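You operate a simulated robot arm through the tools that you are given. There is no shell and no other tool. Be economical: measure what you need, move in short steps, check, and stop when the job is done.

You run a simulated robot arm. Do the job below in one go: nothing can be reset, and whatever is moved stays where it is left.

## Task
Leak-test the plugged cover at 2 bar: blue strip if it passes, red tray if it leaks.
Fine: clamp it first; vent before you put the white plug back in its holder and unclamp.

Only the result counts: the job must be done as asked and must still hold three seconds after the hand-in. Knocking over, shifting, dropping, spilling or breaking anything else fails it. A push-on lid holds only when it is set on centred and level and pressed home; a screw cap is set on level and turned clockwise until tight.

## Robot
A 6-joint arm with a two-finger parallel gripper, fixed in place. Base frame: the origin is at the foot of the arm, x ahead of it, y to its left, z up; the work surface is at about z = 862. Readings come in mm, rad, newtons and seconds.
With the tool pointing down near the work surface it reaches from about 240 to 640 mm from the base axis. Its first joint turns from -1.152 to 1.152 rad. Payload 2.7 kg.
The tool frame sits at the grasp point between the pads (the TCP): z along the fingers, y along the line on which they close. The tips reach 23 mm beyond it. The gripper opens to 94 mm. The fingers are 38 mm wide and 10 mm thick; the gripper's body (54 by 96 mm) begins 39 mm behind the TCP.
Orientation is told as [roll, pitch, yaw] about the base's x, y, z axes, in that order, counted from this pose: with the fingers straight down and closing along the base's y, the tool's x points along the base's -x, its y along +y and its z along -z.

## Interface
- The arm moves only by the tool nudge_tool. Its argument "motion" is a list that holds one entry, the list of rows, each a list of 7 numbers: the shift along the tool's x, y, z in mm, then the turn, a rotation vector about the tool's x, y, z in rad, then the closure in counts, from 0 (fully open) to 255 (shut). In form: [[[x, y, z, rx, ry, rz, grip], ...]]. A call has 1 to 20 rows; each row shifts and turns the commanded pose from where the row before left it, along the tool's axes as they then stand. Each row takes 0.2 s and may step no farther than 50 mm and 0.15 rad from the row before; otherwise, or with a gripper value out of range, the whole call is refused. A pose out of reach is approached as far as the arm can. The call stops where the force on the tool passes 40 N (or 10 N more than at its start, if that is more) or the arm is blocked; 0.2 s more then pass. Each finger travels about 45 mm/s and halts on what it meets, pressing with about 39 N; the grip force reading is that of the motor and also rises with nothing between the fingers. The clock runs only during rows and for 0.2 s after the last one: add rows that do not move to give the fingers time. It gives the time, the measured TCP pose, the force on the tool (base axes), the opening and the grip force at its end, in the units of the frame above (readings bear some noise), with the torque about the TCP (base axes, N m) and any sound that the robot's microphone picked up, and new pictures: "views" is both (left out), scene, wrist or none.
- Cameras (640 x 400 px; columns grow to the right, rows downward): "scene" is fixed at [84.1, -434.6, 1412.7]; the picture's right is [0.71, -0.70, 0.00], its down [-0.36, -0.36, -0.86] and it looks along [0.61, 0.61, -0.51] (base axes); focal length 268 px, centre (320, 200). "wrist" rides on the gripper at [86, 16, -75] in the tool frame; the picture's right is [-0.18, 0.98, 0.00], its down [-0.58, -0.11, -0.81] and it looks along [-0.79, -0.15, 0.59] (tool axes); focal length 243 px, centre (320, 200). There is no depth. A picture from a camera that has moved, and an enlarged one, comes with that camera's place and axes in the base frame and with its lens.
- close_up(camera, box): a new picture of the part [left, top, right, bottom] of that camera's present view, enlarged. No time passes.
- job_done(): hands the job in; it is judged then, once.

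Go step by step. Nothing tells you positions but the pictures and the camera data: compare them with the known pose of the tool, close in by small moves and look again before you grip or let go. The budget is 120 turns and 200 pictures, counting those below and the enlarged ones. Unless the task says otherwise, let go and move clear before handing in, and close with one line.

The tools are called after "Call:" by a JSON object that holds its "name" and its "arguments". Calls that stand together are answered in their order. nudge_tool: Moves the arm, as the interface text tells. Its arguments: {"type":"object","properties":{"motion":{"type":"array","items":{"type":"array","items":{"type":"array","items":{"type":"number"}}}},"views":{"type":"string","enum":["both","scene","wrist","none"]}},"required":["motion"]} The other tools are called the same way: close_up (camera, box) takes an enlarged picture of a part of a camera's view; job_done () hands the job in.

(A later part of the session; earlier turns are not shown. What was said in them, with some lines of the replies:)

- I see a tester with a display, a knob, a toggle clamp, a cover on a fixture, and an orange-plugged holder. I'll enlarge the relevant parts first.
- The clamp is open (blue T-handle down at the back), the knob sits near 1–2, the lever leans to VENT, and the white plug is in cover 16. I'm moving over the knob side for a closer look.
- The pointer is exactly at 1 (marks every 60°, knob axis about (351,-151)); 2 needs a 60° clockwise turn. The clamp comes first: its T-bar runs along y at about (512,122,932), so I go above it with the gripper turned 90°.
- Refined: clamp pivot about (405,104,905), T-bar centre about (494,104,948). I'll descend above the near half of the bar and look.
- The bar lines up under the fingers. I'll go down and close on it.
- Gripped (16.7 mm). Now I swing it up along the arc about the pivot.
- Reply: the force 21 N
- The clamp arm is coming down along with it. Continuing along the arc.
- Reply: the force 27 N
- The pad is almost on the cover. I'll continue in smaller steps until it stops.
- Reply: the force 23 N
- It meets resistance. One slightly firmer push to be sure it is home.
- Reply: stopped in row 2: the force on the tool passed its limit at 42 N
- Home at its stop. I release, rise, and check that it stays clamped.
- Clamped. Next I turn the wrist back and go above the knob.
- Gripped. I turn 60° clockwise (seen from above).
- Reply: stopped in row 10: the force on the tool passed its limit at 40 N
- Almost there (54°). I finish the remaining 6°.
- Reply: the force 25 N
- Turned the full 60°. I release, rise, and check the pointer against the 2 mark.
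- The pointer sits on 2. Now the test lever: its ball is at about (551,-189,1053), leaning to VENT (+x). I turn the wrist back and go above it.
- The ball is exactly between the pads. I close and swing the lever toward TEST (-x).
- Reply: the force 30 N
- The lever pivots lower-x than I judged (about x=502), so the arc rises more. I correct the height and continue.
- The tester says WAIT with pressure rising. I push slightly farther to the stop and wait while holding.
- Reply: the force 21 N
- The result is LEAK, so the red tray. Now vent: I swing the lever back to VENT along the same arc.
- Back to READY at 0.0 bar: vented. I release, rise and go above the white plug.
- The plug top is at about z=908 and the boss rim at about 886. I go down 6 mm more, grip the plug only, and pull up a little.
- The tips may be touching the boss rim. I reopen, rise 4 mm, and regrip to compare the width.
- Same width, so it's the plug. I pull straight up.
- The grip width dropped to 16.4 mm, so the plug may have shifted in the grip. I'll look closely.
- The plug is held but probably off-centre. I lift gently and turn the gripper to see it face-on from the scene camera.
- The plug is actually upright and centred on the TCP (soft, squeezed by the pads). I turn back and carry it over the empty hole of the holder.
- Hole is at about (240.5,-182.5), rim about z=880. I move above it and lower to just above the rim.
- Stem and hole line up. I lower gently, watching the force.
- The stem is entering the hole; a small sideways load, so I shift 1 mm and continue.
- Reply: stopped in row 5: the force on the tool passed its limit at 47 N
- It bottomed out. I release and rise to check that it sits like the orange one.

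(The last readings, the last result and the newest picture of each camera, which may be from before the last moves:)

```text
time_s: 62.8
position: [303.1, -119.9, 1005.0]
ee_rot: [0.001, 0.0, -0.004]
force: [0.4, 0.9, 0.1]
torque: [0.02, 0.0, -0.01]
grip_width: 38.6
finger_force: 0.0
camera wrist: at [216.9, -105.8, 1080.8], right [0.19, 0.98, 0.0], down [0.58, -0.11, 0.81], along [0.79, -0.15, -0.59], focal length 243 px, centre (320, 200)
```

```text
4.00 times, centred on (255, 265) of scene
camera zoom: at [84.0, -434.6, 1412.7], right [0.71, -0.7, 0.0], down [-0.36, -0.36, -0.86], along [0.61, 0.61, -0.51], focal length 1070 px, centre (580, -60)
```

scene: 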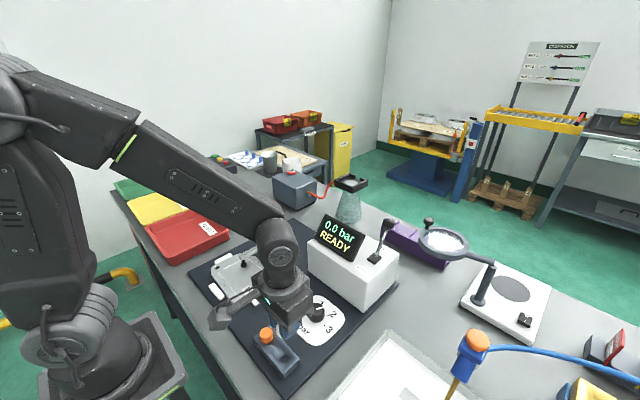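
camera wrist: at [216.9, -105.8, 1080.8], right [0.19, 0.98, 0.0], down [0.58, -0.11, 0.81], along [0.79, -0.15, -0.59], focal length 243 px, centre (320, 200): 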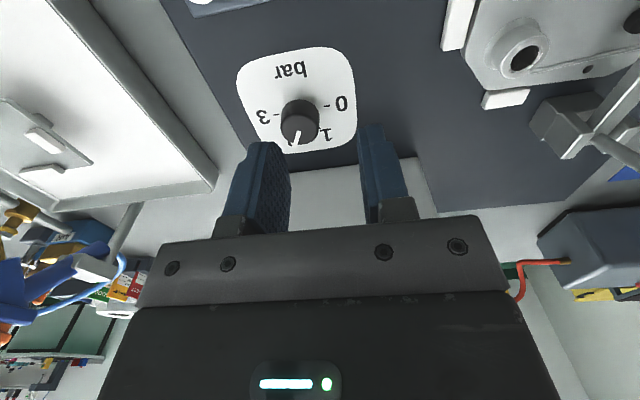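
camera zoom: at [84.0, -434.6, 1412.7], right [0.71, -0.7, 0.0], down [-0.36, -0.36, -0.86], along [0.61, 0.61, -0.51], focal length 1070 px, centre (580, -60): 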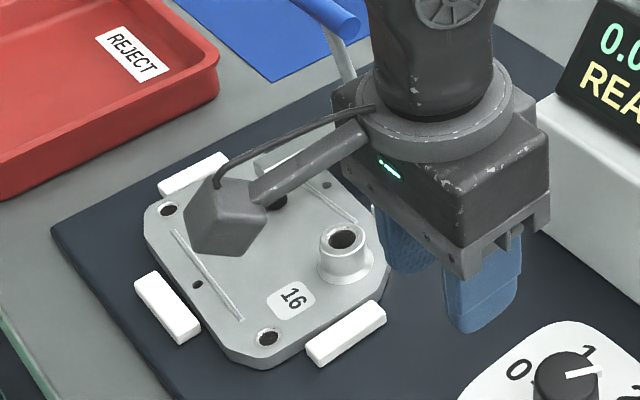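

The plug sits in the holder like the orange one. Now to unclamp: back above the T-bar at about (376,104,1003), gripper turned 90°.

Call:
{"name": "nudge_tool", "arguments": {"motion": [[[0, 0, -45, 0, 0, 0, 130], [0, 0, -45, 0, 0, 0, 120], [-14.6, 39.7, 0, 0, 0, 0, 120], [-14.6, 39.7, 0, 0, 0, 0, 120], [-14.6, 39.7, 0, 0, 0, 0, 120], [-14.6, 39.7, 0, 0, 0, 0, 120], [-14.6, 39.7, 0, 0, 0, 0, 120], [0, 0, 0, 0, 0, 0.1428, 120], [0, 0, 0, 0, 0, 0.1428, 120], [0, 0, 0, 0, 0, 0.1428, 120], [0, 0, 0, 0, 0, 0.1428, 120], [0, 0, 0, 0, 0, 0.1428, 120], [0, 0, 0, 0, 0, 0.1428, 120], [0, 0, 0, 0, 0, 0.1428, 120], [0, 0, 0, 0, 0, 0.1428, 120], [0, 0, 0, 0, 0, 0.1428, 120], [0, 0, 0, 0, 0, 0.1428, 120], [0, 0, 0, 0, 0, 0.1428, 120], [0, 0, 0, 0, 0, 0, 120]]], "views": "wrist"}}

```text
time_s: 66.8
position: [376.8, 78.6, 1094.9]
ee_rot: [-0.002, 0.0, -1.573]
force: [-0.1, -0.4, -0.4]
torque: [-0.01, -0.01, 0.02]
grip_width: 49.7
finger_force: 0.0
camera wrist: at [392.7, 162.7, 1170.1], right [0.98, -0.19, 0.0], down [-0.11, -0.58, 0.81], along [-0.15, -0.79, -0.59], focal length 243 px, centre (320, 200)
```

wrist: 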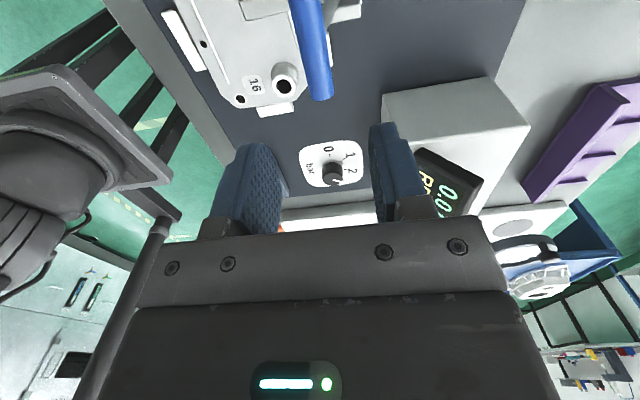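

Call:
{"name": "nudge_tool", "arguments": {"motion": [[[0, 0, 30, 0, 0, 0, 120], [0, 0, 30, 0, 0, 0, 120], [0, 0, 32, 0, 0, 0, 120], [0, 0, 0, 0, 0, 0, 120], [0, 0, 0, 0, 0, 0, 200], [0, 0, 0, 0, 0, 0, 255], [0, 0, 0, 0, 0, 0, 255]]], "views": "wrist"}}

```text
time_s: 68.4
position: [377.1, 78.8, 1003.0]
ee_rot: [0.002, 0.001, -1.573]
force: [7.5, 0.3, -5.6]
torque: [0.04, -0.06, 0.07]
grip_width: 16.4
finger_force: 42.5
camera wrist: at [393.0, 162.9, 1077.9], right [0.98, -0.19, 0.0], down [-0.11, -0.58, 0.81], along [-0.15, -0.79, -0.59], focal length 243 px, centre (320, 200)
```

wrist: 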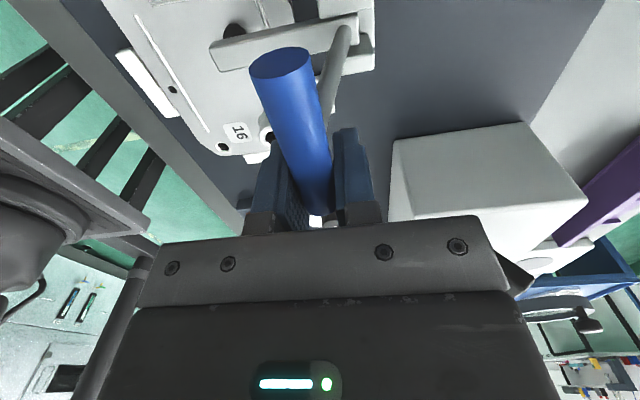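

Call:
{"name": "nudge_tool", "arguments": {"motion": [[[0, 5, -0.7, 0, 0, 0, 255], [0, 5, -0.6, 0, 0, 0, 255], [0, 10, -1, 0, 0, 0, 255], [0, 10, -0.5, 0, 0, 0, 255], [0, 10, 0, 0, 0, 0, 255], [0, 12, 2.5, 0, 0, 0, 255], [0, 11, 4, 0, 0, 0, 255]]], "views": "none"}}

Call:
{"name": "close_up", "arguments": {"camera": "scene", "box": [205, 185, 315, 295]}}

```text
time_s: 70.0
position: [439.6, 77.8, 998.9]
ee_rot: [0.001, 0.0, -1.574]
force: [-2.6, 10.3, 0.9]
torque: [-0.15, 0.27, 0.2]
grip_width: 16.7
finger_force: 45.4
```

```text
3.64 times, centred on (260, 240) of scene
camera zoom: at [84.0, -434.3, 1412.8], right [0.71, -0.7, 0.0], down [-0.36, -0.36, -0.86], along [0.61, 0.61, -0.51], focal length 973 px, centre (538, 54)
```

zoom: 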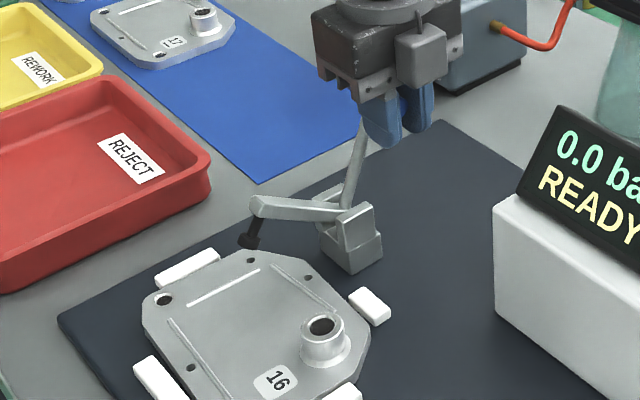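

Opening smoothly. Continuing down the arc to the fully open position.

Call:
{"name": "nudge_tool", "arguments": {"motion": [[[0, 11, 6, 0, 0, 0, 255], [0, 10, 7, 0, 0, 0, 255], [0, 9, 7, 0, 0, 0, 255], [0, 8, 7.5, 0, 0, 0, 255], [0, 6, 8, 0, 0, 0, 255], [0, 6, 9, 0, 0, 0, 255], [0, 4, 7, 0, 0, 0, 255], [0, 0, 0, 0, 0, 0, 255]]], "views": "none"}}

Call:
{"name": "close_up", "arguments": {"camera": "scene", "box": [205, 185, 315, 295]}}

```text
time_s: 71.8
position: [493.3, 77.4, 947.3]
ee_rot: [-0.001, -0.002, -1.574]
force: [-2.8, 1.4, -2.4]
torque: [-0.17, 0.14, 0.2]
grip_width: 16.6
finger_force: 45.0
```

```text
3.64 times, centred on (260, 240) of scene
camera zoom: at [84.0, -434.6, 1412.8], right [0.71, -0.7, 0.0], down [-0.36, -0.36, -0.86], along [0.61, 0.61, -0.51], focal length 973 px, centre (538, 54)
```

zoom: 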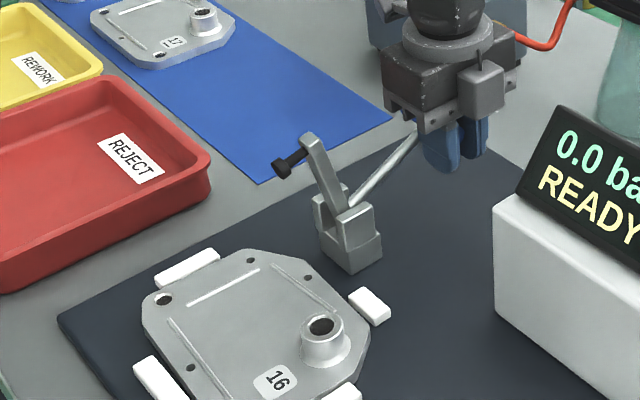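

Unclamped, handle back where it started. I release, rise, and turn the wrist for gripping the cover by its port boss, closing along the boss-to-centre diagonal.

Call:
{"name": "nudge_tool", "arguments": {"motion": [[[0, 0, 0, 0, 0, 0, 190], [0, 0, 0, 0, 0, 0, 120], [0, 0, 0, 0, 0, 0, 120], [0, 0, -40, 0, 0, 0, 120], [0, 0, -45, 0, 0, 0, 120], [0, 0, -45, 0, 0, 0, 120], [-10, -40, 0, 0, 0, 0, 120], [-10, -40, 0, 0, 0, 0, 120], [-10, -40, 0, 0, 0, 0, 120], [-10, -40, 0, 0, 0, 0, 120], [-10, 0, 0, 0, 0, 0, 120]]], "views": "none"}}

Call:
{"name": "nudge_tool", "arguments": {"motion": [[[0, 0, 0, 0, 0, -0.15, 120], [0, 0, 0, 0, 0, -0.15, 120], [0, 0, 0, 0, 0, -0.15, 120], [0, 0, 0, 0, 0, -0.15, 120], [0, 0, 0, 0, 0, -0.15, 120], [0, 0, 0, 0, 0, -0.15, 120], [0, 0, 0, 0, 0, -0.15, 120], [0, 0, 0, 0, 0, -0.15, 120], [0, 0, 0, 0, 0, -0.15, 120], [0, 0, 0, 0, 0, -0.15, 120], [0, 0, 0, 0, 0, -0.15, 120], [0, 0, 0, 0, 0, -0.15, 120], [0, 0, 0, 0, 0, -0.15, 120], [0, 0, 0, 0, 0, -0.15, 120], [0, 0, 0, 0, 0, -0.15, 120], [0, 0, 0, 0, 0, 0, 120]]]}}

```text
time_s: 74.2
position: [334.1, 27.4, 1078.0]
ee_rot: [0.001, 0.0, -1.573]
force: [0.5, -0.5, -0.5]
torque: [0.01, 0.04, 0.03]
grip_width: 49.8
finger_force: 0.1
```

```text
time_s: 77.6
position: [333.2, 27.4, 1077.5]
ee_rot: [-0.001, 0.0, 0.678]
force: [0.4, -0.2, 0.7]
torque: [0.02, 0.0, -0.03]
grip_width: 49.8
finger_force: 0.0
camera wrist: at [255.2, -15.4, 1153.1], right [-0.47, 0.88, 0.0], down [0.52, 0.28, 0.81], along [0.71, 0.38, -0.59], focal length 243 px, centre (320, 200)
```

scene: 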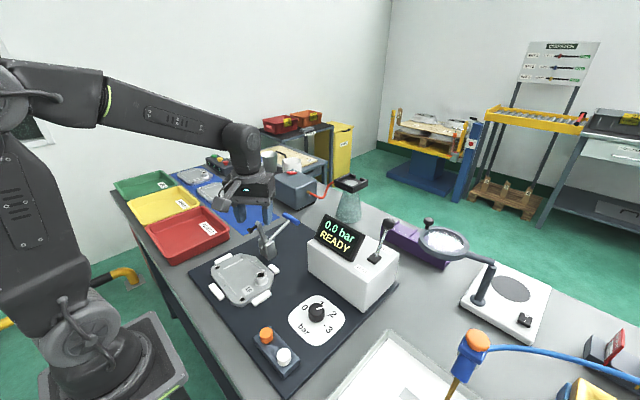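
wrist: 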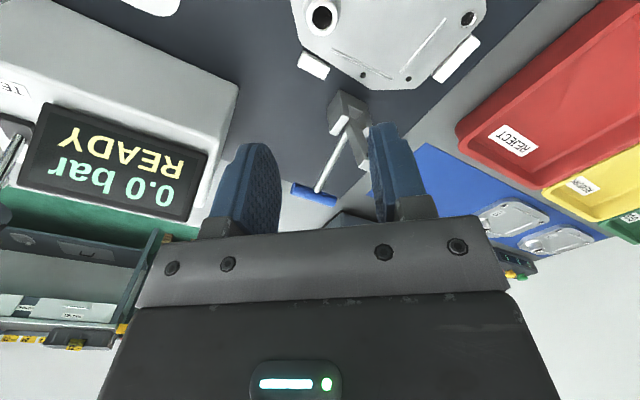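

Call:
{"name": "nudge_tool", "arguments": {"motion": [[[3, 1, 40, 0, 0, 0, 120], [3, 1, 40, 0, 0, 0, 120], [0, 0, 40, 0, 0, 0, 120], [0, 0, 0, 0, 0, 0, 120]]], "views": "none"}}

Call:
{"name": "close_up", "arguments": {"camera": "wrist", "box": [220, 40, 420, 240]}}

Call:
{"name": "close_up", "arguments": {"camera": "scene", "box": [200, 220, 300, 320]}}

```text
time_s: 78.6
position: [326.4, 27.8, 958.9]
ee_rot: [0.0, -0.002, 0.676]
force: [-0.4, 0.7, -0.7]
torque: [0.01, 0.01, 0.0]
grip_width: 49.6
finger_force: 0.1
```

```text
2.00 times, centred on (320, 140) of wrist
camera zoom: at [249.1, -16.5, 1033.2], right [-0.47, 0.88, 0.0], down [0.52, 0.28, 0.81], along [0.71, 0.38, -0.59], focal length 485 px, centre (320, 320)
```

zoom: 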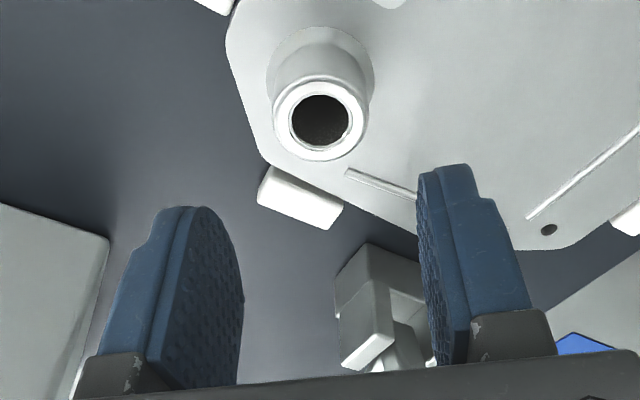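

```text
4.00 times, centred on (250, 270) of scene
camera zoom: at [84.1, -434.6, 1412.7], right [0.71, -0.7, 0.0], down [-0.36, -0.36, -0.86], along [0.61, 0.61, -0.51], focal length 1070 px, centre (600, -80)
```

zoom: 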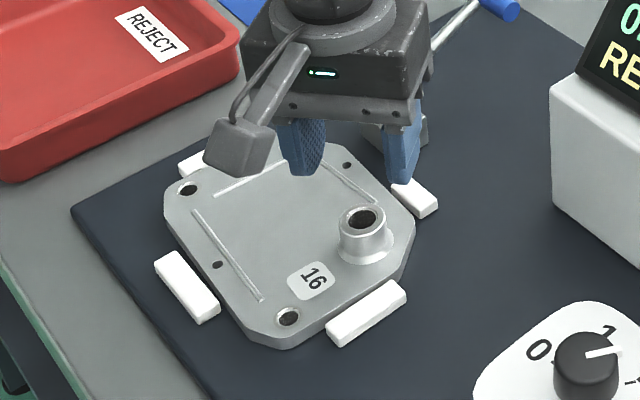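

The boss is centred under the fingers (rim about z=892, plate about 872). I descend so the tips stop about 6 mm above the plate, then close.

Call:
{"name": "nudge_tool", "arguments": {"motion": [[[0, 0, 20, 0, 0, 0, 120], [0, 0, 20, 0, 0, 0, 120], [0, 0, 10, 0, 0, 0, 120], [0, 0, 6, 0, 0, 0, 120], [0, 0, 0, 0, 0, 0, 120]]], "views": "none"}}

Call:
{"name": "close_up", "arguments": {"camera": "wrist", "box": [220, 60, 420, 240]}}

Call:
{"name": "close_up", "arguments": {"camera": "scene", "box": [230, 235, 300, 305]}}

```text
time_s: 79.8
position: [327.2, 24.9, 901.4]
ee_rot: [-0.001, -0.001, 0.675]
force: [-0.7, 0.1, 0.4]
torque: [-0.01, 0.01, -0.02]
grip_width: 49.5
finger_force: 0.0
```

```text
2.22 times, centred on (320, 150) of wrist
camera zoom: at [249.4, -17.7, 977.0], right [-0.47, 0.88, 0.0], down [0.52, 0.28, 0.81], along [0.71, 0.38, -0.59], focal length 539 px, centre (320, 311)
```

zoom: 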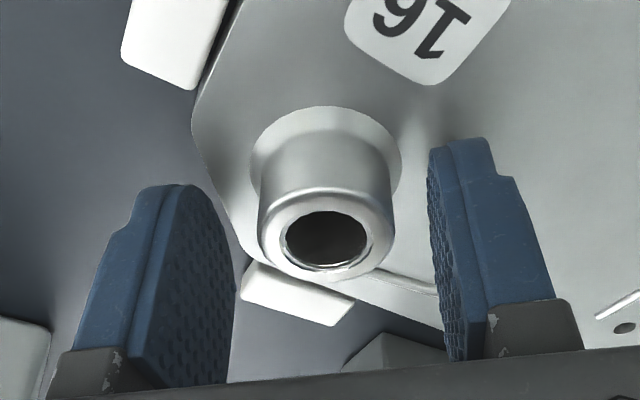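

```text
5.71 times, centred on (265, 270) of scene
camera zoom: at [84.1, -434.6, 1412.7], right [0.71, -0.7, 0.0], down [-0.36, -0.36, -0.86], along [0.61, 0.61, -0.51], focal length 1528 px, centre (634, -200)
```

zoom: 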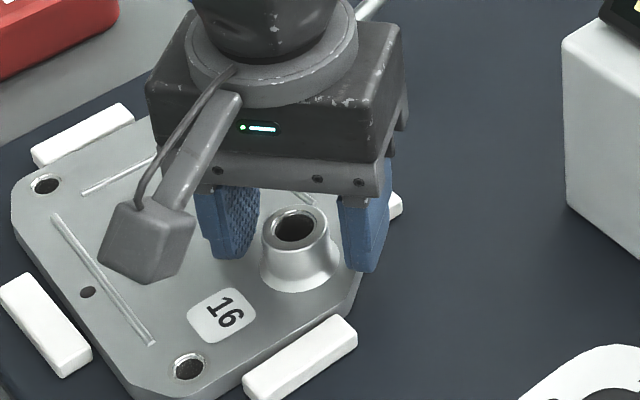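

Call:
{"name": "nudge_tool", "arguments": {"motion": [[[0, 0, 0, 0, 0, 0, 190], [0, 0, 0, 0, 0, 0, 255], [0, 0, 0, 0, 0, 0, 255], [0, 0, 0, 0, 0, 0, 255], [0, 0, -3, 0, 0, 0, 255], [0, 0, -3, 0, 0, 0, 255], [0, 0, -4, 0, 0, 0, 255], [0, 0, 0, 0, 0, 0, 255]]], "views": "none"}}

Call:
{"name": "close_up", "arguments": {"camera": "wrist", "box": [220, 60, 420, 240]}}

Call:
{"name": "close_up", "arguments": {"camera": "scene", "box": [200, 225, 300, 325]}}

```text
time_s: 81.6
position: [328.0, 26.0, 910.7]
ee_rot: [0.0, 0.001, 0.676]
force: [-0.7, 4.6, -4.0]
torque: [0.03, -0.04, -0.07]
grip_width: 41.2
finger_force: 39.2
```

```text
2.22 times, centred on (320, 150) of wrist
camera zoom: at [249.4, -17.2, 986.8], right [-0.47, 0.88, 0.0], down [0.52, 0.28, 0.81], along [0.71, 0.38, -0.59], focal length 539 px, centre (320, 311)
```

zoom: 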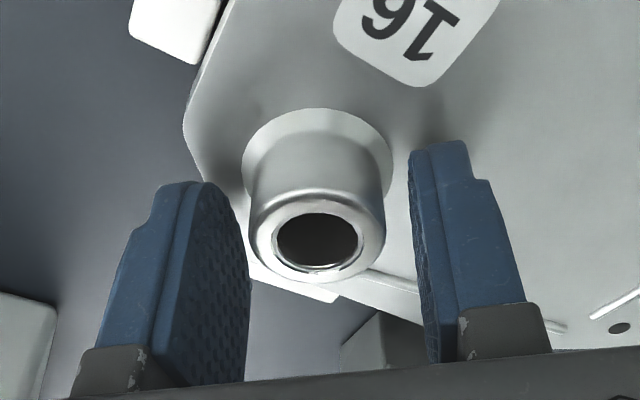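

```text
4.00 times, centred on (250, 275) of scene
camera zoom: at [84.1, -434.5, 1412.8], right [0.71, -0.7, 0.0], down [-0.36, -0.36, -0.86], along [0.61, 0.61, -0.51], focal length 1070 px, centre (600, -100)
```

zoom: 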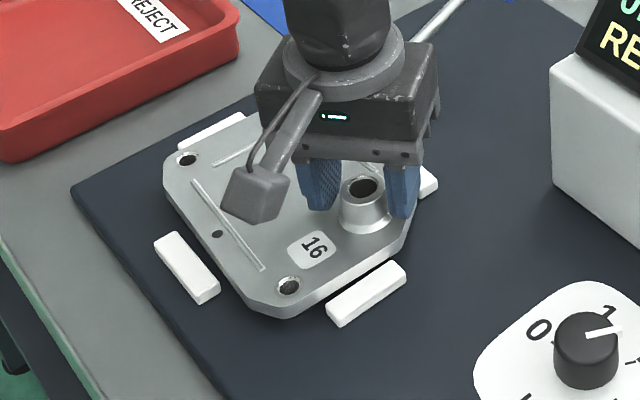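

The tips hold the boss's flare and the cover came up level by 9 mm. I lift it clear and check that it stays level.

Call:
{"name": "nudge_tool", "arguments": {"motion": [[[0, 0, -6, 0, 0, 0, 255], [0, 0, -8, 0, 0, 0, 255], [0, 0, -8, 0, 0, 0, 255], [0, 0, -10, 0, 0, 0, 255], [0, 0, -10, 0, 0, 0, 255], [0, 0, -10, 0, 0, 0, 255], [0, 0, -8, 0, 0, 0, 255], [0, 0, 0, 0, 0, 0, 255]]], "views": "scene"}}

Call:
{"name": "close_up", "arguments": {"camera": "scene", "box": [130, 180, 310, 300]}}

Call:
{"name": "close_up", "arguments": {"camera": "wrist", "box": [180, 0, 480, 240]}}

```text
time_s: 83.4
position: [327.1, 25.1, 971.9]
ee_rot: [-0.001, -0.002, 0.675]
force: [1.1, -0.3, -3.3]
torque: [-0.15, -0.05, 0.04]
grip_width: 41.6
finger_force: 39.5
```

scene: 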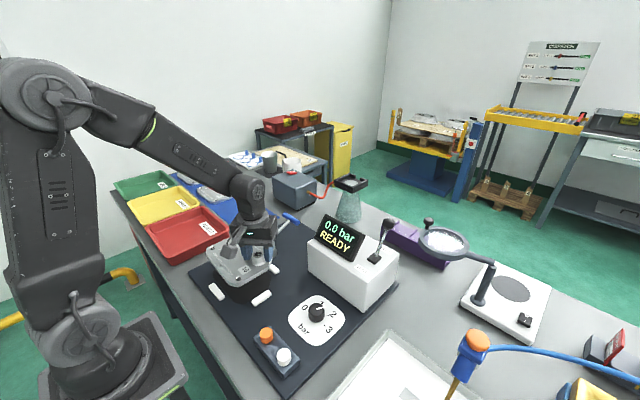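

```text
3.33 times, centred on (220, 240) of scene
camera zoom: at [84.1, -434.6, 1412.7], right [0.71, -0.7, 0.0], down [-0.36, -0.36, -0.86], along [0.61, 0.61, -0.51], focal length 892 px, centre (653, 67)
```

zoom: 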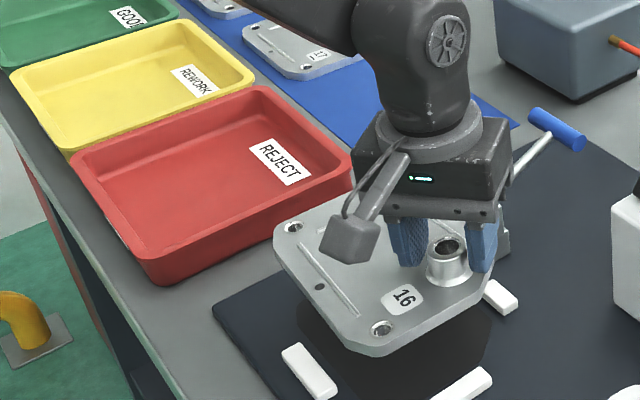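

```text
1.67 times, centred on (330, 120) of wrist
camera zoom: at [249.4, -17.6, 1047.0], right [-0.47, 0.88, 0.0], down [0.52, 0.28, 0.81], along [0.71, 0.38, -0.59], focal length 404 px, centre (303, 333)
```

zoom: 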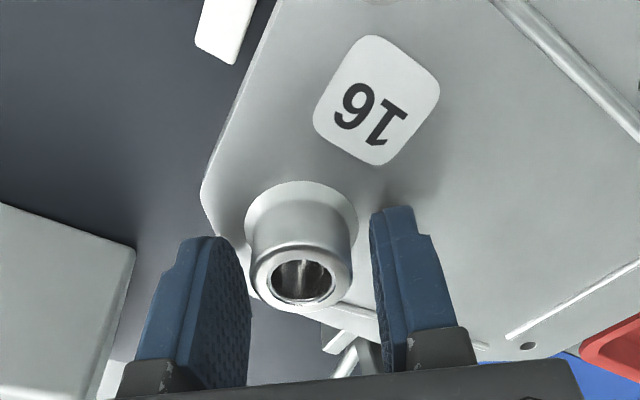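

Level and firm. I shift it away from the clamp and carry it over the red tray.

Call:
{"name": "nudge_tool", "arguments": {"motion": [[[5.6, 4.5, -3, 0, 0, 0, 255], [5.7, 4.6, -3, 0, 0, 0, 255], [5.7, 4.6, -3, 0, 0, 0, 255], [5.6, 4.5, -3, 0, 0, 0, 255], [-10, 12.5, 0, 0, 0, 0, 255], [-12.5, 15.6, 0, 0, 0, 0, 255], [-12.5, 15.6, 0, 0, 0, 0, 255], [-12.5, 15.6, 0, 0, 0, 0, 255], [-12.5, 15.6, 0, 0, 0, 0, 255], [-12.5, 15.6, 0, 0, 0, 0, 255], [-12.5, 15.6, 0, 0, 0, 0, 255], [-12.5, 15.6, 0, 0, 0, 0, 255], [-12.5, 15.6, 0, 0, 0, 0, 255], [-12.5, 15.6, 0, 0, 0, 0, 255], [-12.5, 15.6, 0, 0, 0, 0, 255], [-12.5, 15.6, 0, 0, 0, 0, 255], [-12.5, 15.6, 0, 0, 0, 0, 255], [-8, 10, 0, 0, 0, 0, 255], [-4, 5, 0, 0, 0, 0, 255], [0, 0, 0, 0, 0, 0, 255]]]}}

Call:
{"name": "close_up", "arguments": {"camera": "scene", "box": [100, 160, 280, 280]}}

Call:
{"name": "close_up", "arguments": {"camera": "wrist", "box": [160, 0, 480, 240]}}

```text
time_s: 87.6
position: [299.0, 300.8, 983.2]
ee_rot: [0.0, 0.0, 0.675]
force: [0.5, 0.1, -3.1]
torque: [-0.17, -0.07, -0.01]
grip_width: 41.3
finger_force: 39.6
camera wrist: at [220.0, 258.3, 1058.4], right [-0.47, 0.88, 0.0], down [0.52, 0.28, 0.81], along [0.71, 0.38, -0.59], focal length 243 px, centre (320, 200)
```

scene: 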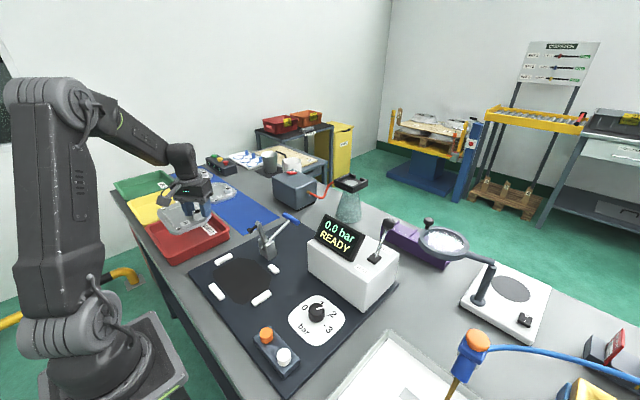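
wrist: 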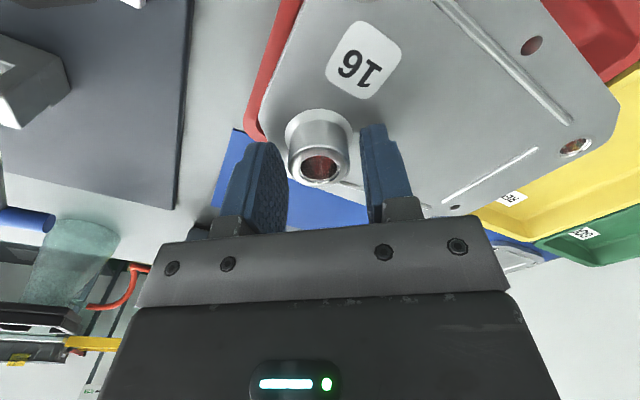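

```text
3.33 times, centred on (190, 220) of scene
camera zoom: at [84.1, -434.6, 1412.7], right [0.71, -0.7, 0.0], down [-0.36, -0.36, -0.86], along [0.61, 0.61, -0.51], focal length 892 px, centre (753, 133)
```

zoom: 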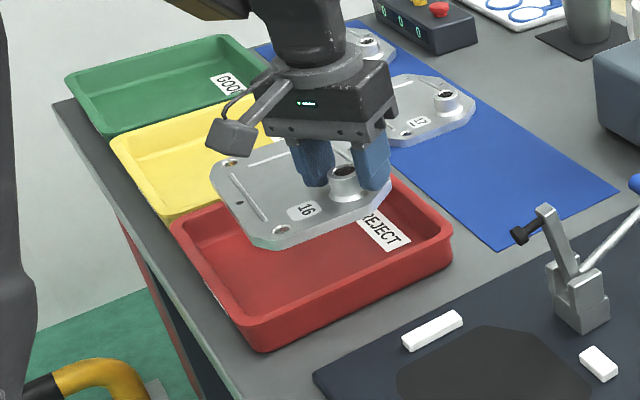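

```text
1.67 times, centred on (320, 120) of wrist
camera zoom: at [220.0, 258.3, 1058.4], right [-0.47, 0.88, 0.0], down [0.52, 0.28, 0.81], along [0.71, 0.38, -0.59], focal length 404 px, centre (320, 333)
```

zoom: 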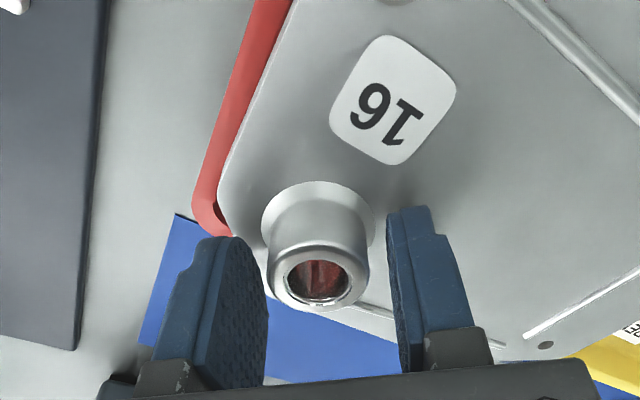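

The tray's middle is about (274,358), so the cover needs about 20 mm more in +y. I shift, lower to just above the rim and look again.

Call:
{"name": "nudge_tool", "arguments": {"motion": [[[-6, 4.5, 0, 0, 0, 0, 255], [-6, 4.4, 0, 0, 0, 0, 255], [-5, 4.4, 0, 0, 0, 0, 255], [0, 0, 12, 0, 0, 0, 255], [0, 0, 12, 0, 0, 0, 255], [0, 0, 11, 0, 0, 0, 255], [0, 0, 0, 0, 0, 0, 255]]], "views": "wrist"}}

Call:
{"name": "close_up", "arguments": {"camera": "scene", "box": [110, 170, 260, 280]}}

```text
time_s: 89.2
position: [302.6, 322.0, 948.1]
ee_rot: [0.0, 0.001, 0.674]
force: [0.0, 0.0, -4.4]
torque: [-0.17, -0.08, 0.03]
grip_width: 41.5
finger_force: 39.1
camera wrist: at [225.2, 278.8, 1023.4], right [-0.47, 0.88, 0.0], down [0.52, 0.28, 0.81], along [0.71, 0.38, -0.59], focal length 243 px, centre (320, 200)
```

wrist: 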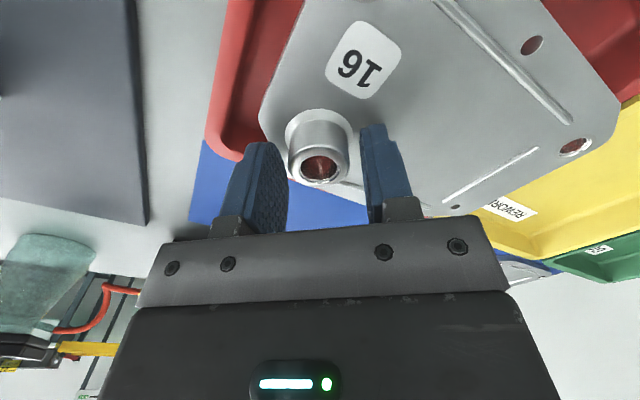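

```text
3.64 times, centred on (185, 225) of scene
camera zoom: at [84.1, -434.6, 1412.7], right [0.71, -0.7, 0.0], down [-0.36, -0.36, -0.86], along [0.61, 0.61, -0.51], focal length 973 px, centre (811, 109)
```

zoom: 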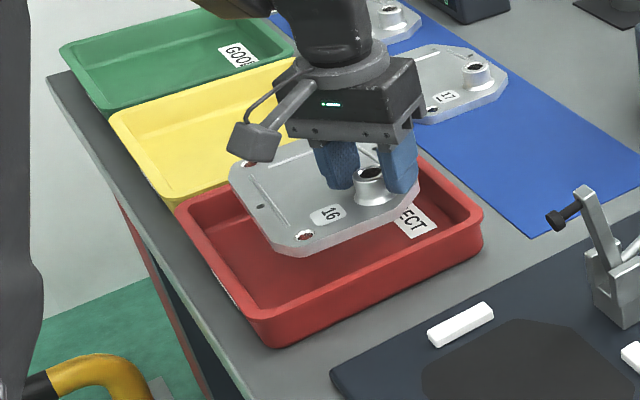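

I want the margins more exactly before lowering.

Call:
{"name": "close_up", "arguments": {"camera": "scene", "box": [150, 195, 250, 270]}}

Call:
{"name": "close_up", "arguments": {"camera": "wrist", "box": [420, 0, 640, 240]}}

Call:
{"name": "close_up", "arguments": {"camera": "wrist", "box": [190, 0, 340, 180]}}

```text
5.33 times, centred on (200, 232) of scene
camera zoom: at [84.1, -434.6, 1412.7], right [0.71, -0.7, 0.0], down [-0.36, -0.36, -0.86], along [0.61, 0.61, -0.51], focal length 1426 px, centre (960, 27)
```

zoom: 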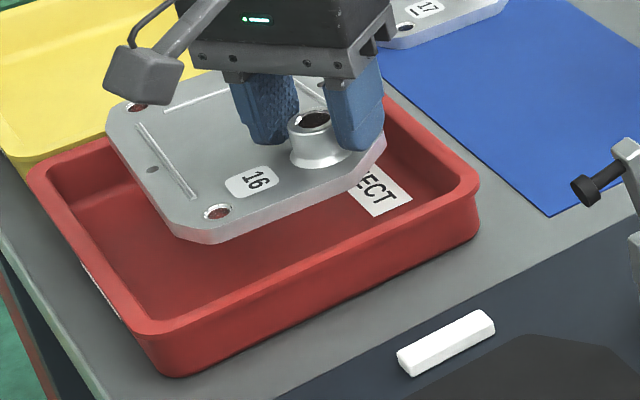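

```text
1.67 times, centred on (530, 120) of wrist
camera zoom: at [225.2, 278.8, 1023.4], right [-0.47, 0.88, 0.0], down [0.52, 0.28, 0.81], along [0.71, 0.38, -0.59], focal length 404 px, centre (-30, 333)
```

zoom: 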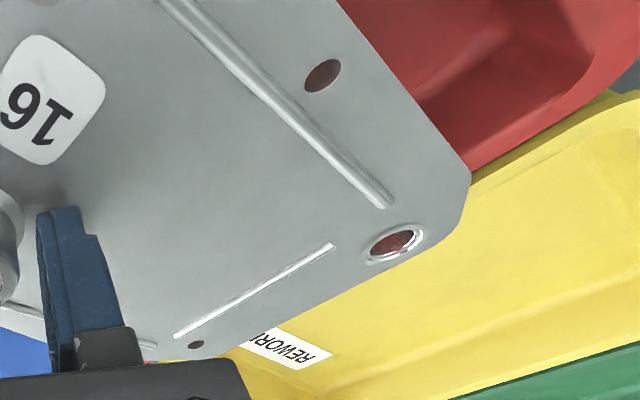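

```text
2.22 times, centred on (265, 90) of wrist
camera zoom: at [225.2, 278.8, 1023.4], right [-0.47, 0.88, 0.0], down [0.52, 0.28, 0.81], along [0.71, 0.38, -0.59], focal length 539 px, centre (442, 444)
```

zoom: 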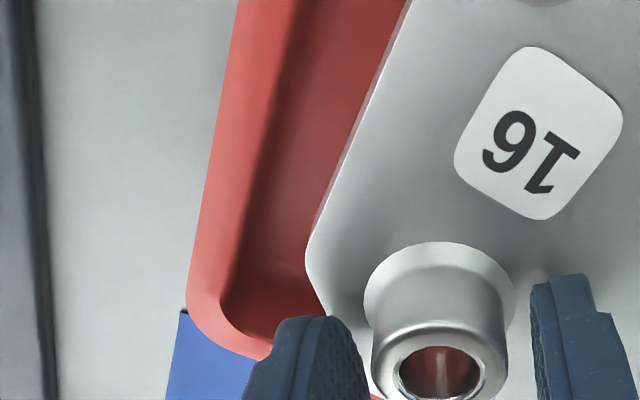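

The +y side is the tight one, so I shift 9 mm back in -y and lower most of the way, watching the force.

Call:
{"name": "nudge_tool", "arguments": {"motion": [[[2.8, -3.5, 0, 0, 0, 0, 255], [2.8, -3.5, 0, 0, 0, 0, 255], [0, 0, 6, 0, 0, 0, 255], [0, 0, 6, 0, 0, 0, 255], [0, 0, 6, 0, 0, 0, 255], [0, 0, 6, 0, 0, 0, 255], [0, 0, 0, 0, 0, 0, 255]]], "views": "wrist"}}

Call:
{"name": "close_up", "arguments": {"camera": "scene", "box": [150, 195, 250, 270]}}

Call:
{"name": "close_up", "arguments": {"camera": "wrist", "box": [420, 0, 640, 240]}}

```text
time_s: 90.8
position: [302.8, 313.5, 924.6]
ee_rot: [0.0, 0.001, 0.676]
force: [-0.1, 0.1, -4.0]
torque: [-0.11, -0.11, 0.04]
grip_width: 41.3
finger_force: 38.9
camera wrist: at [225.1, 269.5, 999.8], right [-0.47, 0.88, 0.0], down [0.52, 0.28, 0.81], along [0.71, 0.38, -0.59], focal length 243 px, centre (320, 200)
```

wrist: 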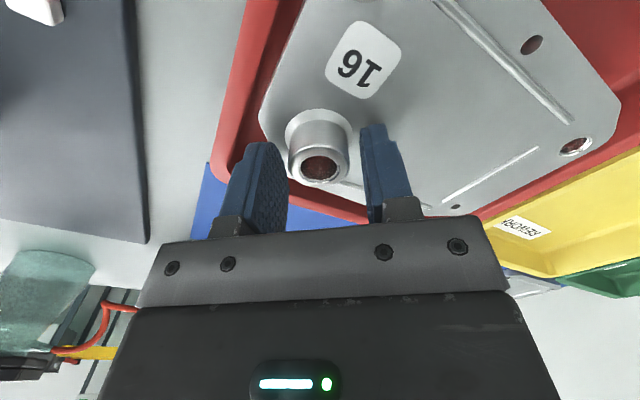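

```text
5.33 times, centred on (200, 232) of scene
camera zoom: at [84.1, -434.6, 1412.7], right [0.71, -0.7, 0.0], down [-0.36, -0.36, -0.86], along [0.61, 0.61, -0.51], focal length 1426 px, centre (960, 27)
```

zoom: 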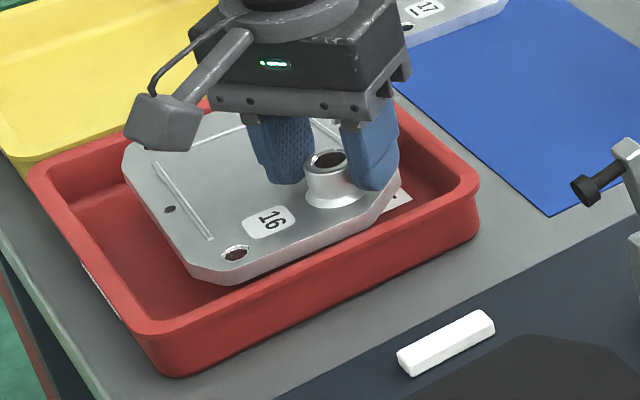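

```text
1.67 times, centred on (530, 120) of wrist
camera zoom: at [225.1, 269.5, 999.8], right [-0.47, 0.88, 0.0], down [0.52, 0.28, 0.81], along [0.71, 0.38, -0.59], focal length 404 px, centre (-30, 333)
```

zoom: 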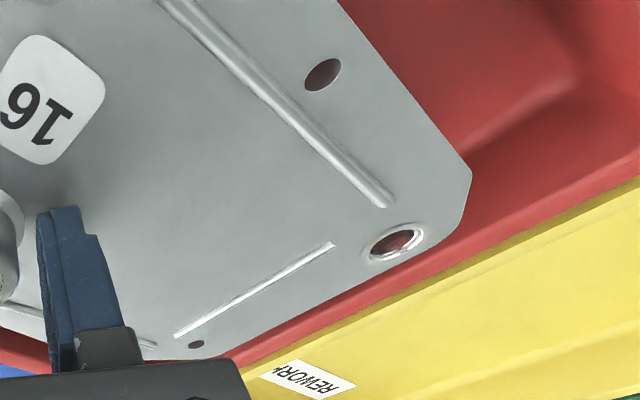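

Margins are now even. I lower to the tray floor in small steps.

Call:
{"name": "nudge_tool", "arguments": {"motion": [[[0, 0, 5, 0, 0, 0, 255], [0, 0, 5, 0, 0, 0, 255], [0, 0, 4, 0, 0, 0, 255], [0, 0, 3, 0, 0, 0, 255], [0, 0, 2, 0, 0, 0, 255], [0, 0, 0, 0, 0, 0, 255]]], "views": "none"}}

Call:
{"name": "close_up", "arguments": {"camera": "scene", "box": [150, 195, 250, 270]}}

```text
time_s: 92.2
position: [303.2, 313.0, 905.6]
ee_rot: [0.0, -0.001, 0.674]
force: [-0.5, 1.1, -2.8]
torque: [-0.13, -0.06, 0.01]
grip_width: 41.1
finger_force: 39.1
```

```text
5.33 times, centred on (200, 232) of scene
camera zoom: at [84.1, -434.6, 1412.7], right [0.71, -0.7, 0.0], down [-0.36, -0.36, -0.86], along [0.61, 0.61, -0.51], focal length 1426 px, centre (960, 27)
```

zoom: 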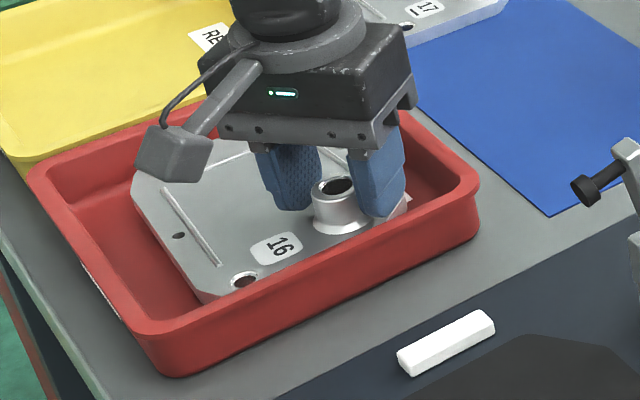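

Call:
{"name": "nudge_tool", "arguments": {"motion": [[[0, 0, 2, 0, 0, 0, 255], [0, 0, 2, 0, 0, 0, 255], [0, 0, 2, 0, 0, 0, 255], [0, 0, 0, 0, 0, 0, 255]]], "views": "none"}}

Call:
{"name": "close_up", "arguments": {"camera": "scene", "box": [150, 195, 250, 270]}}

```text
time_s: 93.2
position: [302.5, 312.4, 899.6]
ee_rot: [0.001, 0.0, 0.675]
force: [-0.3, 0.1, -3.1]
torque: [-0.13, -0.06, 0.0]
grip_width: 41.5
finger_force: 39.3
```

```text
5.33 times, centred on (200, 232) of scene
camera zoom: at [84.1, -434.6, 1412.7], right [0.71, -0.7, 0.0], down [-0.36, -0.36, -0.86], along [0.61, 0.61, -0.51], focal length 1426 px, centre (960, 27)
```

zoom: 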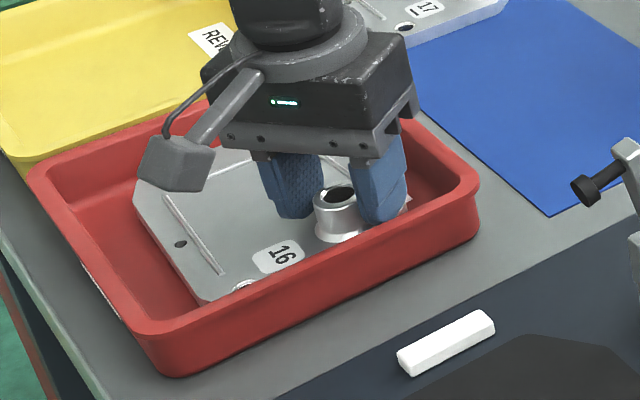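

Call:
{"name": "nudge_tool", "arguments": {"motion": [[[0, 0, 1.5, 0, 0, 0, 255], [0, 0, 1.5, 0, 0, 0, 255], [0, 0, 1.5, 0, 0, 0, 255], [0, 0, 0, 0, 0, 0, 255]]], "views": "none"}}

```text
time_s: 94.2
position: [303.5, 312.8, 896.5]
ee_rot: [0.0, -0.003, 0.674]
force: [-1.5, -4.7, 14.3]
torque: [-0.11, 0.57, 0.01]
grip_width: 41.4
finger_force: 39.1
```

Contact with the floor (+14 N). I release, rise straight up and check.

Call:
{"name": "nudge_tool", "arguments": {"motion": [[[0, 0, 0, 0, 0, 0, 180], [0, 0, 0, 0, 0, 0, 120], [0, 0, 0, 0, 0, 0, 120], [0, 0, -15, 0, 0, 0, 120], [0, 0, -30, 0, 0, 0, 120], [0, 0, -45, 0, 0, 0, 120], [0, 0, -45, 0, 0, 0, 120], [10, -30, 0, 0, 0, 0, 120], [10, -40, 0, 0, 0, 0, 120], [10, -40, 0, 0, 0, 0, 120], [0, 0, 0, 0, 0, 0, 120]]]}}

Call:
{"name": "close_up", "arguments": {"camera": "scene", "box": [120, 170, 320, 300]}}

Call:
{"name": "close_up", "arguments": {"camera": "scene", "box": [220, 200, 420, 390]}}

```text
time_s: 96.6
position: [348.9, 208.2, 1030.0]
ee_rot: [-0.001, 0.002, 0.674]
force: [0.2, -0.6, 0.4]
torque: [0.01, 0.04, 0.01]
grip_width: 49.8
finger_force: 0.1
camera wrist: at [270.7, 165.2, 1104.9], right [-0.47, 0.88, 0.0], down [0.52, 0.28, 0.81], along [0.71, 0.38, -0.59], focal length 243 px, centre (320, 200)
```

scene: 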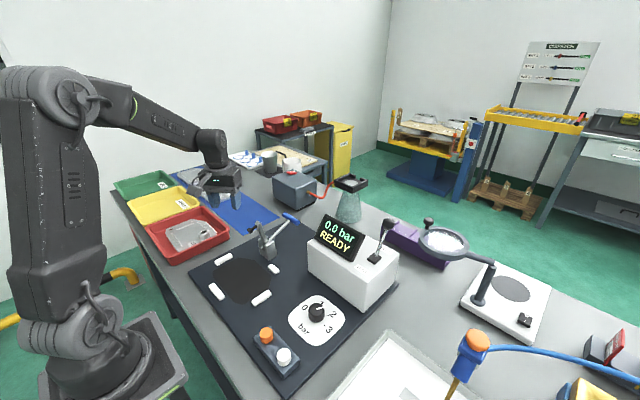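
wrist: 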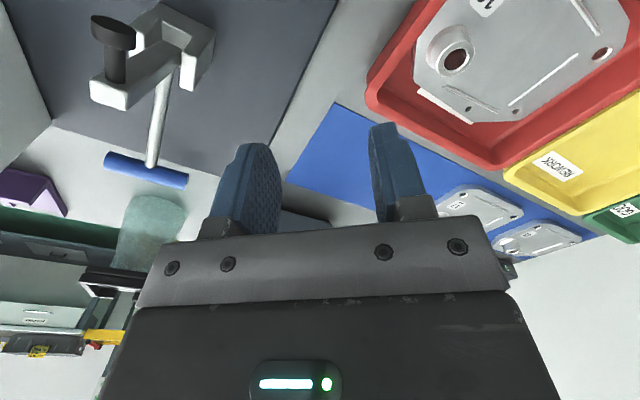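

```text
3.08 times, centred on (220, 235) of scene
camera zoom: at [84.1, -434.6, 1412.7], right [0.71, -0.7, 0.0], down [-0.36, -0.36, -0.86], along [0.61, 0.61, -0.51], focal length 823 px, centre (628, 92)
```

zoom: 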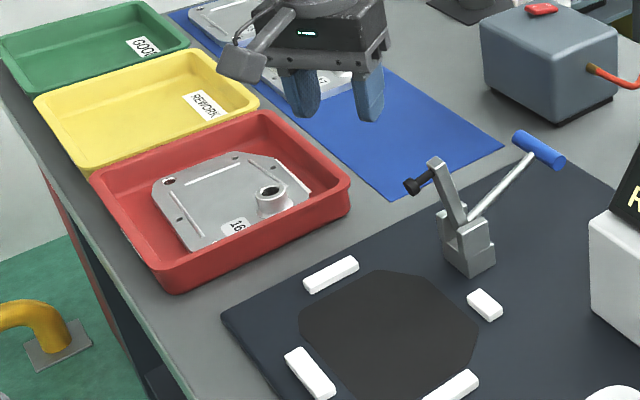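

```text
2.11 times, centred on (320, 295) of scene
camera zoom: at [84.1, -434.6, 1412.7], right [0.71, -0.7, 0.0], down [-0.36, -0.36, -0.86], along [0.61, 0.61, -0.51], focal length 563 px, centre (320, 0)
```

zoom: 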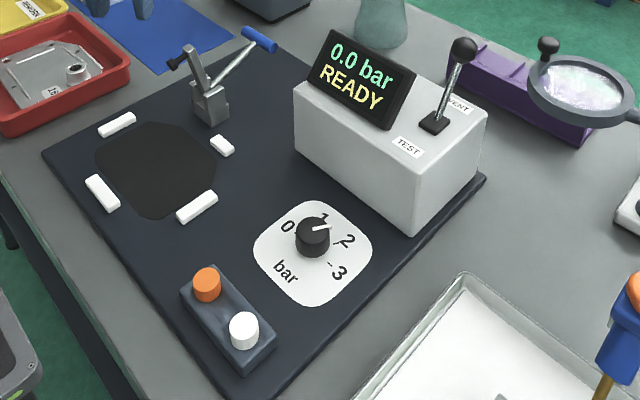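

The cover lies flat in the red tray. The plug is in its holder, the lever is at VENT and the clamp is open, so I'm handing in.

Call:
{"name": "job_done", "arguments": {}}

```text
The job is handed in.
```

Cover 16 failed the leak test at 2 bar (the display read LEAK), so I vented, returned the white plug to its holder, unclamped, and put the cover in the red tray.
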